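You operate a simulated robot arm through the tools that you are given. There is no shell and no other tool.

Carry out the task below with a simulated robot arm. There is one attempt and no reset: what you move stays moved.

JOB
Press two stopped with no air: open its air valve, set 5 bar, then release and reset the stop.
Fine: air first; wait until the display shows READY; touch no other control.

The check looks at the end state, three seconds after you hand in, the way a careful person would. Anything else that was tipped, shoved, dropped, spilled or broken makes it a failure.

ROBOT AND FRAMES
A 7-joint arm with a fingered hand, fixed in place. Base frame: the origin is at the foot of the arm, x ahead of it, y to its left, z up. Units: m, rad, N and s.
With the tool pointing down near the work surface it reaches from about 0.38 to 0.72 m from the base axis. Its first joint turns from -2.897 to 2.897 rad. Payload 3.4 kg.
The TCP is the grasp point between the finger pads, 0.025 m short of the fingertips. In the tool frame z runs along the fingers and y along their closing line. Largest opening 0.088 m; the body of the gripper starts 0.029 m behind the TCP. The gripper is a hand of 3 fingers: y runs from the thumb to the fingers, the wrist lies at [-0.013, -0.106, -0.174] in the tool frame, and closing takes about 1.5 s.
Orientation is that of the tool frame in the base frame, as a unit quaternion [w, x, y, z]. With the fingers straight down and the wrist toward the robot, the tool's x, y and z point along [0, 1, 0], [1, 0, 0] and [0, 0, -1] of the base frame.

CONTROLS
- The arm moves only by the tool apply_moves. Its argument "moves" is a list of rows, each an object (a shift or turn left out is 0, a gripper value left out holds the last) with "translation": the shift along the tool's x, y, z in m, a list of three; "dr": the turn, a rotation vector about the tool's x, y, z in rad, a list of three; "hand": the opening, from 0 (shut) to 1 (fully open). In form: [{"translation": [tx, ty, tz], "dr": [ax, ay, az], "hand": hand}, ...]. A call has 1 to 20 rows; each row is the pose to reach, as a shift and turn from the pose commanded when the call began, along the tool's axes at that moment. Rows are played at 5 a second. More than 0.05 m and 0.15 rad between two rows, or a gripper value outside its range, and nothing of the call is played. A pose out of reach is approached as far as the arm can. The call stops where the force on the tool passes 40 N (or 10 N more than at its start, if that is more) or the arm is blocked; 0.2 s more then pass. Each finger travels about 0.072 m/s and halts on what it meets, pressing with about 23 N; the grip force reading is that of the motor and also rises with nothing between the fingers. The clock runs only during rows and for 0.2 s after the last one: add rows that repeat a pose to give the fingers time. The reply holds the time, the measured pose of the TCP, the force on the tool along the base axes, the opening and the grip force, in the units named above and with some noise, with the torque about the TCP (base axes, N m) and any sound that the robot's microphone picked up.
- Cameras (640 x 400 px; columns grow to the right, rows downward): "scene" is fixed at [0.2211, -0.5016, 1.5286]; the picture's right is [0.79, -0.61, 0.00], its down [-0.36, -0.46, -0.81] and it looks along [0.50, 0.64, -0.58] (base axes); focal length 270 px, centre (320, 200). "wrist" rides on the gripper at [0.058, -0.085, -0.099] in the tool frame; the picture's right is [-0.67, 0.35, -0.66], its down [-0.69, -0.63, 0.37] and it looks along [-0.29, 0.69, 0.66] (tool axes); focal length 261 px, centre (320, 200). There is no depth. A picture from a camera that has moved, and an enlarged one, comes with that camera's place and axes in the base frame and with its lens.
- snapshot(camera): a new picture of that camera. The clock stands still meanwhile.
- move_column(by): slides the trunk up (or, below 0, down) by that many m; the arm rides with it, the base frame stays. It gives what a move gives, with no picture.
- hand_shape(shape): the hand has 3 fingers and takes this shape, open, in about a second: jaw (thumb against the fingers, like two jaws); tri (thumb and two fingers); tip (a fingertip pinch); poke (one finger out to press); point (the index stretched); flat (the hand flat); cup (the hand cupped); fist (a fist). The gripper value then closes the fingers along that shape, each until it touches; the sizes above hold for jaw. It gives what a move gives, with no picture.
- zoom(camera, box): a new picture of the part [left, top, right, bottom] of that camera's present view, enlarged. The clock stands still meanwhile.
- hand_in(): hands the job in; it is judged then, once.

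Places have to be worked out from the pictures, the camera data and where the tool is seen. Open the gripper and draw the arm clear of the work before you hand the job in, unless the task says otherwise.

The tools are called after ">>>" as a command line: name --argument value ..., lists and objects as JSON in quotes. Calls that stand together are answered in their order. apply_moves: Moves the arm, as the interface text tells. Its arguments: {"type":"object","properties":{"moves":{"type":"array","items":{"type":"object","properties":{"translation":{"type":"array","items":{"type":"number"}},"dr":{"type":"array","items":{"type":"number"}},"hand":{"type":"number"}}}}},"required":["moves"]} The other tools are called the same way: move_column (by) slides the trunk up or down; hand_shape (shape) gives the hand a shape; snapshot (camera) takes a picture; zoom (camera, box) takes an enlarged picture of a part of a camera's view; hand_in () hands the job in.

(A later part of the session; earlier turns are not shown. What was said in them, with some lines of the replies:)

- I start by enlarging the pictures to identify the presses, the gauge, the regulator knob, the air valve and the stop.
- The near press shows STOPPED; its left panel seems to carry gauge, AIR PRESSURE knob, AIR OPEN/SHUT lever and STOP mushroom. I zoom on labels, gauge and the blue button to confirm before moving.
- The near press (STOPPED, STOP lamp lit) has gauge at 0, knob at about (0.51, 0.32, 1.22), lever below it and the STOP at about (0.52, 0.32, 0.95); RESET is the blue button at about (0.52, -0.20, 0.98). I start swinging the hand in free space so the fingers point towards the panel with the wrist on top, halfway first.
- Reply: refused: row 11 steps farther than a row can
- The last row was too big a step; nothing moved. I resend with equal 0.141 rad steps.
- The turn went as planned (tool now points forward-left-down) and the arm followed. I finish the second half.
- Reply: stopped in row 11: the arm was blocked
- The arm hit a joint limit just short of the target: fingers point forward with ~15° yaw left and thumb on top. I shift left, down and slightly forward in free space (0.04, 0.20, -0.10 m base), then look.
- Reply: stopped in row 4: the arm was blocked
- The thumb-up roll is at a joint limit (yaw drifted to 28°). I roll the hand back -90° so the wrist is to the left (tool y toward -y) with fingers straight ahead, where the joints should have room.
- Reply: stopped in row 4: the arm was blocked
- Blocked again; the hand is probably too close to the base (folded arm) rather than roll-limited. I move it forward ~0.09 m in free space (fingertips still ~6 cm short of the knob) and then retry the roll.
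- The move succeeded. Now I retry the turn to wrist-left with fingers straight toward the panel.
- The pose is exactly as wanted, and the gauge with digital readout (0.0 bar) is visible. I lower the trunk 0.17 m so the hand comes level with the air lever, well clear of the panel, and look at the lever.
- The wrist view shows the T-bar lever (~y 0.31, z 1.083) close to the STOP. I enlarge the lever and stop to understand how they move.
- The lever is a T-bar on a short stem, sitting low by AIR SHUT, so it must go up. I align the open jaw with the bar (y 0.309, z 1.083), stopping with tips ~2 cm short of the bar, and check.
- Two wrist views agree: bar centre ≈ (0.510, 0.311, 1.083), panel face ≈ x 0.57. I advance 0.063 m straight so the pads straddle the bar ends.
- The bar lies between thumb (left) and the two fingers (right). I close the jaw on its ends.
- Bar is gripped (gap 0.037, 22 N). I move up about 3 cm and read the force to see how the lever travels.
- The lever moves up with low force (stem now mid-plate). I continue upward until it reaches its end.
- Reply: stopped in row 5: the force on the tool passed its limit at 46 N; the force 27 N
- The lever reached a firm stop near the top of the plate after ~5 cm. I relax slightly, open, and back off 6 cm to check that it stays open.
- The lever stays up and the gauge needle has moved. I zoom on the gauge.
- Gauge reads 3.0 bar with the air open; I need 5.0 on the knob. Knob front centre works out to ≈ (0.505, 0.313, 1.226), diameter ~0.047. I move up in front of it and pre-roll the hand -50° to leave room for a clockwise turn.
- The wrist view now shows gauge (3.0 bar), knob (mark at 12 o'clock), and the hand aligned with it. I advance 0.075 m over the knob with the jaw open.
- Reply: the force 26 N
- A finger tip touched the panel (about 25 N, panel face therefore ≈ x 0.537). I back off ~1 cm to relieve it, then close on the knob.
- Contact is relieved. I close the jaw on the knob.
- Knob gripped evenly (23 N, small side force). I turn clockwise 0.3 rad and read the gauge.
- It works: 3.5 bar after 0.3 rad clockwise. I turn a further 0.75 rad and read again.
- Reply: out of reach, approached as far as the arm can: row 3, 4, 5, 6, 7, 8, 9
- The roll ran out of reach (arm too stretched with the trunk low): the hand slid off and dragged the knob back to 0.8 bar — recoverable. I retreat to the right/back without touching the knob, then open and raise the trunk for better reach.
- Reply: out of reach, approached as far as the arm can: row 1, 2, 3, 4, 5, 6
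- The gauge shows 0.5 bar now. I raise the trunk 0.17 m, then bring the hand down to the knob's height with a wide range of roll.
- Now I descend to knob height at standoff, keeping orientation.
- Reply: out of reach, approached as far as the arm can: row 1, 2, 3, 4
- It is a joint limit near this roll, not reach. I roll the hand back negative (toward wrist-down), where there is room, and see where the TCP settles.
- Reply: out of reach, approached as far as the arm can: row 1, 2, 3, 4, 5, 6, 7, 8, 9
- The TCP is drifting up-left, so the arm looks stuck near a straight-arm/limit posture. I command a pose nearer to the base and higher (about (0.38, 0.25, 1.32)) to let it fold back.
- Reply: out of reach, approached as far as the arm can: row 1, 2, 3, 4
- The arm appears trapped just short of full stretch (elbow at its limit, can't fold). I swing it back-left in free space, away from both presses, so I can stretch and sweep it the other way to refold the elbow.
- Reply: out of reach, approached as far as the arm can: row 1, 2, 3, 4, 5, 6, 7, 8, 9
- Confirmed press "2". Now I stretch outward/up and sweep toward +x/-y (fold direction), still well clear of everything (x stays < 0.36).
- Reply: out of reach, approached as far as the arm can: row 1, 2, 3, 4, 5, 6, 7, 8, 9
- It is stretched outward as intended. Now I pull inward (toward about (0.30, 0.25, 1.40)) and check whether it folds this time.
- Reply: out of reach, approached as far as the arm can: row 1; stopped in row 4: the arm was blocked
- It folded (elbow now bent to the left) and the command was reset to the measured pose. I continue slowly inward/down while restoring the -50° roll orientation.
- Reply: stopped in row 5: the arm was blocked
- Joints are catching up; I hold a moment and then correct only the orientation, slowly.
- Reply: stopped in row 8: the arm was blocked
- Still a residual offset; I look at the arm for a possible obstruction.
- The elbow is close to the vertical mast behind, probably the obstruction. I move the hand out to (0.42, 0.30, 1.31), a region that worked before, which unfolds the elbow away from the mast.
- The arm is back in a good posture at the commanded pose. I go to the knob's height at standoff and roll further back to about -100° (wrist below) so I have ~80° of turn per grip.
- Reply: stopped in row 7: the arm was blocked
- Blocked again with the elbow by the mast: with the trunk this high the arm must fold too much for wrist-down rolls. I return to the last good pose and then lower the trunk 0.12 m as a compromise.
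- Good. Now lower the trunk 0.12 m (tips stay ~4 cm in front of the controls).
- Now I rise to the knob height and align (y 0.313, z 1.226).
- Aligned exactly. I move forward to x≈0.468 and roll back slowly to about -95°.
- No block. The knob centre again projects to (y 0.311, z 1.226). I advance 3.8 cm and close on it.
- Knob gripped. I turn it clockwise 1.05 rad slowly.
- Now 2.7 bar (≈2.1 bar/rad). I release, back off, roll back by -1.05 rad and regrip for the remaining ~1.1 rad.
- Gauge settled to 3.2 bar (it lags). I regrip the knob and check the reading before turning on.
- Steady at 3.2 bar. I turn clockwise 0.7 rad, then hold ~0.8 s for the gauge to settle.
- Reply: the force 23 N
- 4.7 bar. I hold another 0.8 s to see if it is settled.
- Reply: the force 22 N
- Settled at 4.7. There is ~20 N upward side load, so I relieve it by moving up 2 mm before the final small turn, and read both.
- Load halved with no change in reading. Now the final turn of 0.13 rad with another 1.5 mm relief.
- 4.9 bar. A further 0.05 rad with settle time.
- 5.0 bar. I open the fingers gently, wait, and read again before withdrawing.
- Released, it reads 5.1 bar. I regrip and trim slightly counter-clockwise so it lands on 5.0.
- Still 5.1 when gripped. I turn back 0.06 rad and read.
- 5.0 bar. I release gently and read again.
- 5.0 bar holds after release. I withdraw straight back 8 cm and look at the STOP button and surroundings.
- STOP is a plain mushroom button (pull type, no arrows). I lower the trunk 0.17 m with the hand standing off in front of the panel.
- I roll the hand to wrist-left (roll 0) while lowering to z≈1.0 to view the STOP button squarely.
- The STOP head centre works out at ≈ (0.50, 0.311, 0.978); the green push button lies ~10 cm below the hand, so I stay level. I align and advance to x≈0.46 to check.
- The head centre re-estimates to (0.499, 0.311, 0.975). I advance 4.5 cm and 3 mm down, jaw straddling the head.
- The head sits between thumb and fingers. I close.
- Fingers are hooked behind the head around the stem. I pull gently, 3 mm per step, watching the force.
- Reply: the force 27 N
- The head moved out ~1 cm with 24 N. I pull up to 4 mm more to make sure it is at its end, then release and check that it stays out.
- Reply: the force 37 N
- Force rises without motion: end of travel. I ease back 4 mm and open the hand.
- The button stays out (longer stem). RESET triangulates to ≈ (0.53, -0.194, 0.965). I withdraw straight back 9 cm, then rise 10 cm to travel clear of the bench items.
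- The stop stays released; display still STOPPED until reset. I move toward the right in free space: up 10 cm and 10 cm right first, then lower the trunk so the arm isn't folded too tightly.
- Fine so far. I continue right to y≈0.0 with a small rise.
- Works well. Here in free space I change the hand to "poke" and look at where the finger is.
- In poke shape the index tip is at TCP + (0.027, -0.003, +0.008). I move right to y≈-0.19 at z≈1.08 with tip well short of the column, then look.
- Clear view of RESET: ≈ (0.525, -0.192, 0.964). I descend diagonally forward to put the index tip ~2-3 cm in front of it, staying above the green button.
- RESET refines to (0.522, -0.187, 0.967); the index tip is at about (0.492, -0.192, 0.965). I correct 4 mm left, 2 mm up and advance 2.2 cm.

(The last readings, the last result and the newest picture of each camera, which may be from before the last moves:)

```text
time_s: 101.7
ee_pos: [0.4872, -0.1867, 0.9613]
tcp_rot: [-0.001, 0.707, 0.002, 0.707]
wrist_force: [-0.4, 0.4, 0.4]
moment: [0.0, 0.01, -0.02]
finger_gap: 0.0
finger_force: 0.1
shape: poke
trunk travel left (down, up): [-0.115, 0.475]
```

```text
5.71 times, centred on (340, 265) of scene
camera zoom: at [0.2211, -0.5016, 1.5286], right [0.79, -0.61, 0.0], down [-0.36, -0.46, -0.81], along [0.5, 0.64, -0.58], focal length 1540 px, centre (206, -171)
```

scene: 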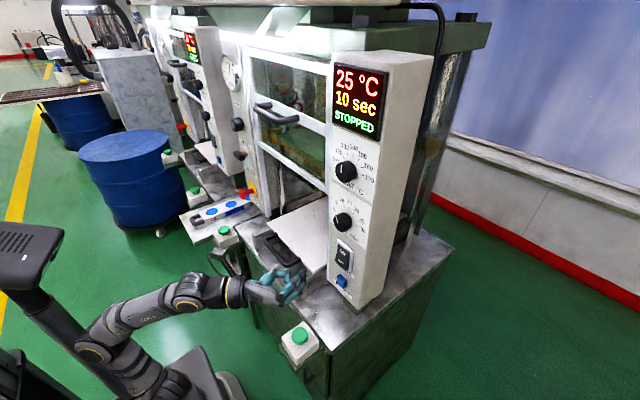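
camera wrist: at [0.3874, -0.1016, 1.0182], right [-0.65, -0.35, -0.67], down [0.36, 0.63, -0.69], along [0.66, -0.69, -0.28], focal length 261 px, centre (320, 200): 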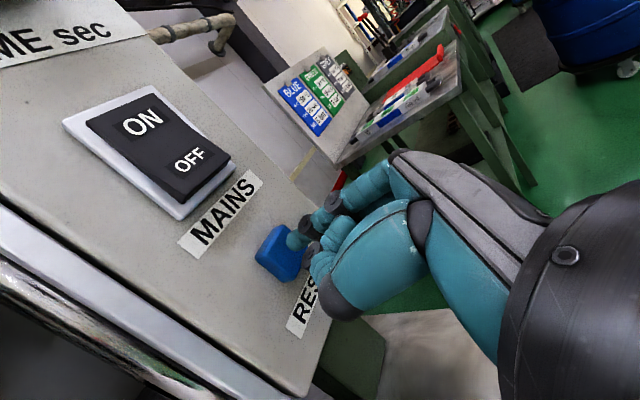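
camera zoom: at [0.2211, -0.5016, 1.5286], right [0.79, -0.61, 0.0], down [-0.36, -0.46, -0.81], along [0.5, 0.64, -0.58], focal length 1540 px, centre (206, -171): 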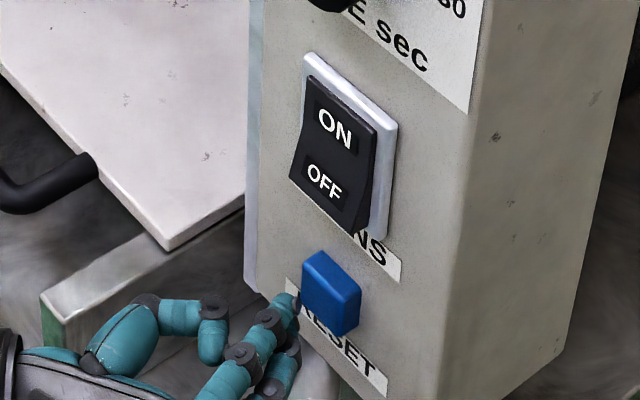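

The tip is in line with the button, roughly 1–2 cm away. I advance in 3 mm steps, watching the force.

>>> apply_moves --moves '[{"translation": [-0.001, 0, 0.003]}, {"translation": [-0.001, 0, 0.006]}, {"translation": [-0.001, 0, 0.009]}, {"translation": [-0.001, 0, 0.012]}]'

>>> snapshot --camera "wrist"

>>> zoom --camera "scene" --box '[300, 230, 380, 300]'

```text
time_s: 102.7
ee_pos: [0.499, -0.1863, 0.9606]
tcp_rot: [0.0, 0.707, 0.001, 0.707]
wrist_force: [-0.7, -0.2, -0.8]
moment: [0.02, 0.0, 0.02]
finger_gap: 0.0
finger_force: 0.1
shape: poke
trunk travel left (down, up): [-0.115, 0.475]
```

```text
taken
camera wrist: at [0.399, -0.1017, 1.0169], right [-0.65, -0.35, -0.67], down [0.36, 0.63, -0.69], along [0.66, -0.69, -0.28], focal length 261 px, centre (320, 200)
```

wrist: 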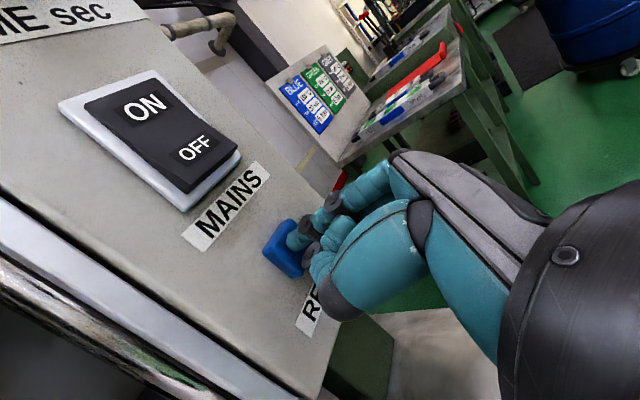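

```text
5.71 times, centred on (340, 265) of scene
camera zoom: at [0.2211, -0.5016, 1.5286], right [0.79, -0.61, 0.0], down [-0.36, -0.46, -0.81], along [0.5, 0.64, -0.58], focal length 1540 px, centre (206, -171)
```

zoom: 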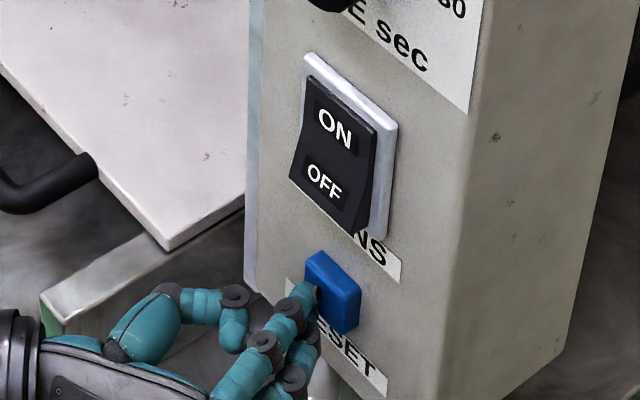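

Almost touching and centred. I continue in 2–3 mm steps.

>>> apply_moves --moves '[{"translation": [0, 0, 0.003]}, {"translation": [0, 0, 0.006]}, {"translation": [0, 0, 0.008]}, {"translation": [0, 0, 0.01]}]'

>>> snapshot --camera "scene"

>>> zoom --camera "scene" --box '[300, 230, 380, 300]'

```text
time_s: 103.7
ee_pos: [0.5061, -0.188, 0.9599]
tcp_rot: [-0.001, 0.707, 0.001, 0.707]
wrist_force: [-19.5, -0.7, -5.1]
moment: [-0.03, 0.28, 0.05]
finger_gap: 0.0
finger_force: 0.0
shape: poke
trunk travel left (down, up): [-0.115, 0.475]
heard: click
```

```text
taken
```

scene: 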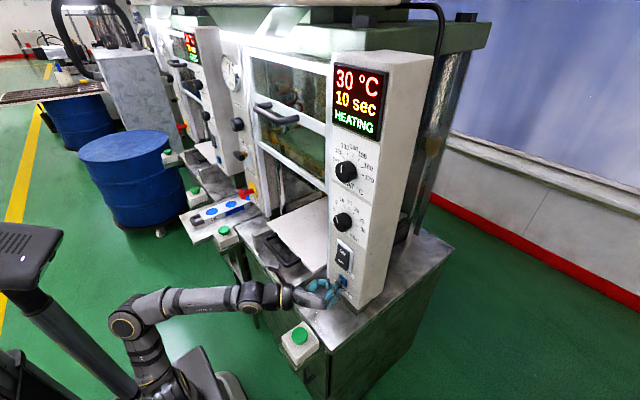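

```text
5.71 times, centred on (340, 265) of scene
camera zoom: at [0.2211, -0.5016, 1.5286], right [0.79, -0.61, 0.0], down [-0.36, -0.46, -0.81], along [0.5, 0.64, -0.58], focal length 1540 px, centre (206, -171)
```

zoom: 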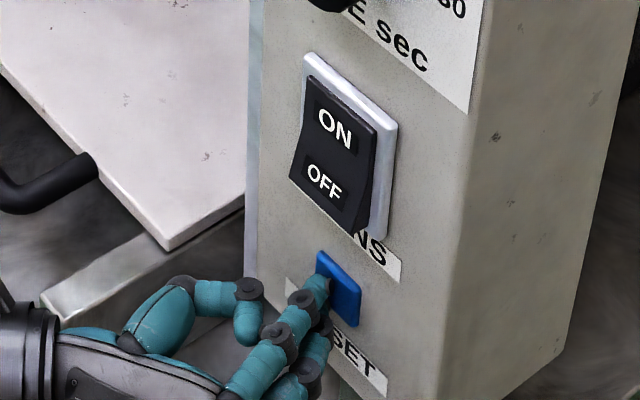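

A click, and the display now shows HEATING at 30 °C. I withdraw the finger straight back, then up and away over the green button.

>>> apply_moves --moves '[{"translation": [0, 0, -0.015]}, {"translation": [0, 0, -0.04]}, {"translation": [0.025, 0, -0.06]}, {"translation": [0.055, 0, -0.08]}, {"translation": [0.085, 0, -0.1]}, {"translation": [0.12, 0, -0.12]}, {"translation": [0.12, 0, -0.12]}]'

>>> snapshot --camera "scene"

>>> zoom --camera "scene" --box '[215, 50, 247, 94]'

```text
time_s: 105.3
ee_pos: [0.3864, -0.1844, 1.0807]
tcp_rot: [-0.001, 0.707, 0.002, 0.707]
wrist_force: [0.3, -0.4, -0.4]
moment: [0.0, -0.02, -0.01]
finger_gap: 0.0
finger_force: 0.1
shape: poke
trunk travel left (down, up): [-0.115, 0.475]
```

```text
taken
```

scene: 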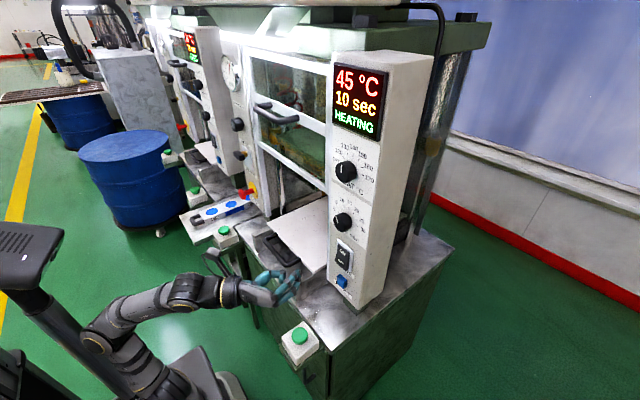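

```text
9.09 times, centred on (231, 72) of scene
camera zoom: at [0.2211, -0.5016, 1.5286], right [0.79, -0.61, 0.0], down [-0.36, -0.46, -0.81], along [0.5, 0.64, -0.58], focal length 2450 px, centre (1129, 1364)
```

zoom: 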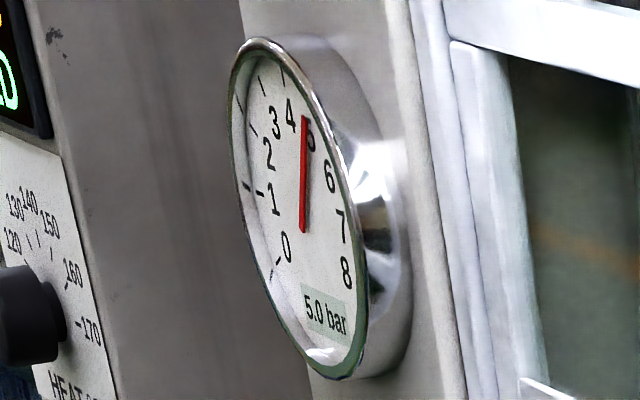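

Pressure 5.0 bar, heating quickly (45 °C). I back the hand off 4 cm more, open it, and wait for READY.

>>> apply_moves --moves '[{"translation": [0.01, 0, -0.01]}, {"translation": [0.02, 0, -0.02]}, {"translation": [0.03, 0, -0.03]}, {"translation": [0.04, 0, -0.04]}, {"translation": [0.04, 0, -0.04]}]'

>>> hand_shape --shape "jaw"

>>> apply_moves --moves '[{"hand": 1}, {"hand": 1}, {"hand": 1}, {"hand": 1}, {"hand": 1}, {"hand": 1}, {"hand": 1}, {"hand": 1}, {"hand": 1}, {"hand": 1}, {"hand": 1}, {"hand": 1}, {"hand": 1}, {"hand": 1}, {"hand": 1}, {"hand": 1}, {"hand": 1}, {"hand": 1}, {"hand": 1}, {"hand": 1}]'

>>> snapshot --camera "scene"

```text
time_s: 106.5
ee_pos: [0.3493, -0.1878, 1.1209]
tcp_rot: [0.0, 0.708, 0.002, 0.707]
wrist_force: [-0.6, -1.3, -0.7]
moment: [0.03, 0.0, 0.01]
finger_gap: 0.0
finger_force: 0.0
shape: poke
trunk travel left (down, up): [-0.115, 0.475]
```

```text
time_s: 107.4
ee_pos: [0.3489, -0.1863, 1.1201]
tcp_rot: [-0.001, 0.707, 0.002, 0.707]
wrist_force: [0.3, -0.4, 0.3]
moment: [0.02, 0.01, 0.01]
finger_gap: 0.0877
finger_force: 0.0
shape: jaw
trunk travel left (down, up): [-0.115, 0.475]
```

```text
time_s: 111.6
ee_pos: [0.349, -0.1881, 1.1201]
tcp_rot: [0.0, 0.707, 0.002, 0.707]
wrist_force: [1.0, -0.1, 0.6]
moment: [-0.01, -0.01, 0.0]
finger_gap: 0.0881
finger_force: 0.1
shape: jaw
trunk travel left (down, up): [-0.115, 0.475]
```

```text
taken
```

scene: 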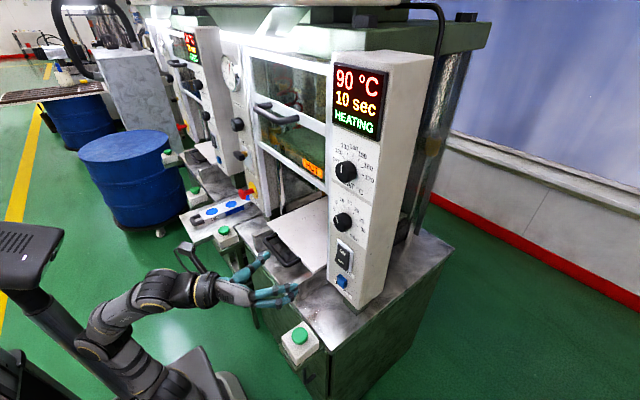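

90 °C and HEATING. I wait on, holding still.

>>> apply_moves --moves '[{"hand": 1}, {"hand": 1}, {"hand": 1}, {"hand": 1}, {"hand": 1}, {"hand": 1}, {"hand": 1}, {"hand": 1}, {"hand": 1}, {"hand": 1}, {"hand": 1}, {"hand": 1}, {"hand": 1}, {"hand": 1}, {"hand": 1}, {"hand": 1}, {"hand": 1}, {"hand": 1}, {"hand": 1}, {"hand": 1}]'

>>> apply_moves --moves '[{"hand": 1}, {"hand": 1}, {"hand": 1}, {"hand": 1}, {"hand": 1}, {"hand": 1}, {"hand": 1}, {"hand": 1}, {"hand": 1}, {"hand": 1}, {"hand": 1}, {"hand": 1}, {"hand": 1}, {"hand": 1}, {"hand": 1}, {"hand": 1}, {"hand": 1}, {"hand": 1}, {"hand": 1}, {"hand": 1}]'

>>> snapshot --camera "scene"

>>> zoom --camera "scene" --box '[320, 50, 400, 250]'

```text
time_s: 115.8
ee_pos: [0.3495, -0.1865, 1.1208]
tcp_rot: [0.0, 0.707, 0.002, 0.707]
wrist_force: [0.1, 0.8, 0.0]
moment: [-0.03, -0.01, -0.01]
finger_gap: 0.088
finger_force: 0.1
shape: jaw
trunk travel left (down, up): [-0.115, 0.475]
```

```text
time_s: 120.0
ee_pos: [0.3495, -0.1865, 1.1209]
tcp_rot: [-0.001, 0.707, 0.002, 0.707]
wrist_force: [0.4, -0.2, -0.2]
moment: [0.0, 0.0, 0.0]
finger_gap: 0.0877
finger_force: 0.0
shape: jaw
trunk travel left (down, up): [-0.115, 0.475]
```

```text
taken
```

scene: 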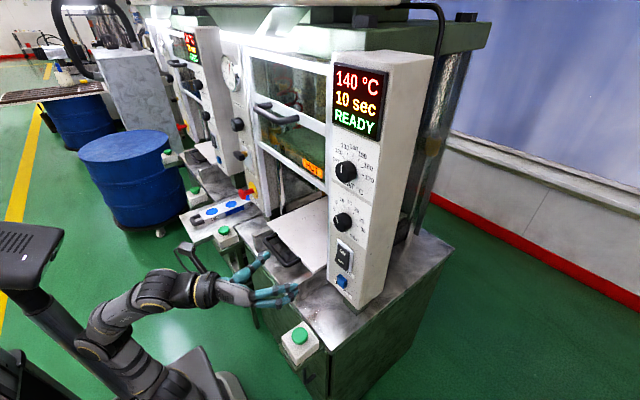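

```text
2.00 times, centred on (360, 150) of scene
camera zoom: at [0.2211, -0.5016, 1.5286], right [0.79, -0.61, 0.0], down [-0.36, -0.46, -0.81], along [0.5, 0.64, -0.58], focal length 539 px, centre (240, 300)
```

zoom: 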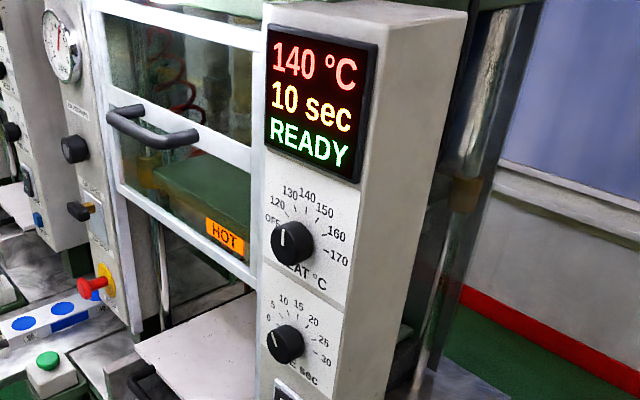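

READY at 140 °C. I check the gauge a last time and draw the arm a little further back and up.

>>> apply_moves --moves '[{"translation": [0.015, 0, -0.012]}, {"translation": [0.03, 0, -0.024]}, {"translation": [0.05, 0, -0.04]}, {"translation": [0.05, 0, -0.04]}]'

>>> zoom --camera "scene" --box '[215, 50, 247, 94]'

>>> snapshot --camera "scene"

```text
time_s: 121.0
ee_pos: [0.3088, -0.1877, 1.1699]
tcp_rot: [-0.001, 0.707, 0.002, 0.707]
wrist_force: [1.0, -0.1, -0.9]
moment: [-0.03, -0.03, 0.02]
finger_gap: 0.0881
finger_force: 0.0
shape: jaw
trunk travel left (down, up): [-0.115, 0.475]
```

```text
9.09 times, centred on (231, 72) of scene
camera zoom: at [0.2211, -0.5016, 1.5286], right [0.79, -0.61, 0.0], down [-0.36, -0.46, -0.81], along [0.5, 0.64, -0.58], focal length 2450 px, centre (1129, 1364)
```

zoom: 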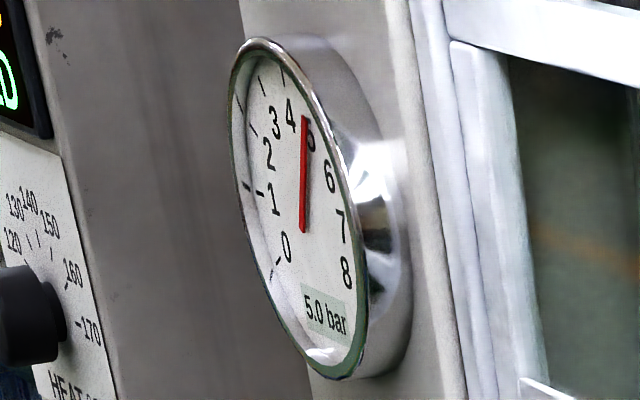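

```text
taken
```

scene: 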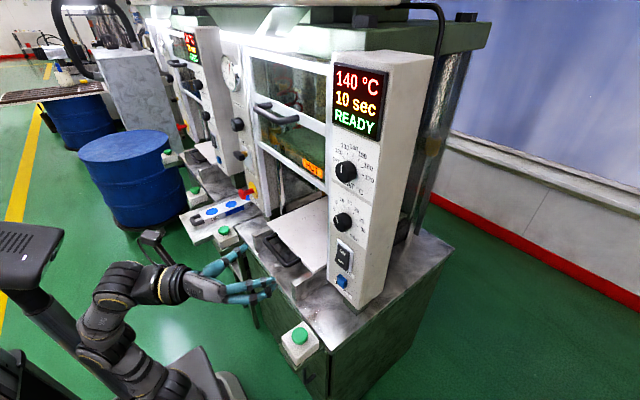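

Air is open, the gauge holds 5.0 bar, the stop is out and reset, the display shows READY, and the hand is open and clear. I hand in.

>>> hand_in

```text
The job is handed in.
```

Press two is running again and its display showed READY at 140 °C when I handed the job in. The check's result hasn't come back to me.

- **Air valve:** I raised the lever to AIR OPEN and it stayed there.
- **Pressure:** The gauge reads 5.0 bar and held that after I let go. During the setting my grip slipped once and turned the knob back to about 0.5 bar. I brought it up again and trimmed it to 5.0.
- **Stop:** I pulled the STOP button out to release it, then pressed RESET once. There was a click, and the display went from STOPPED to HEATING.

The only controls I worked were the air lever, the pressure knob, STOP and RESET. One fingertip briefly pressed the panel beside the knob at about 25 N; I saw no mark or effect. I saw nothing tipped or moved in the pictures. The hand is open and the arm is drawn back from the press.
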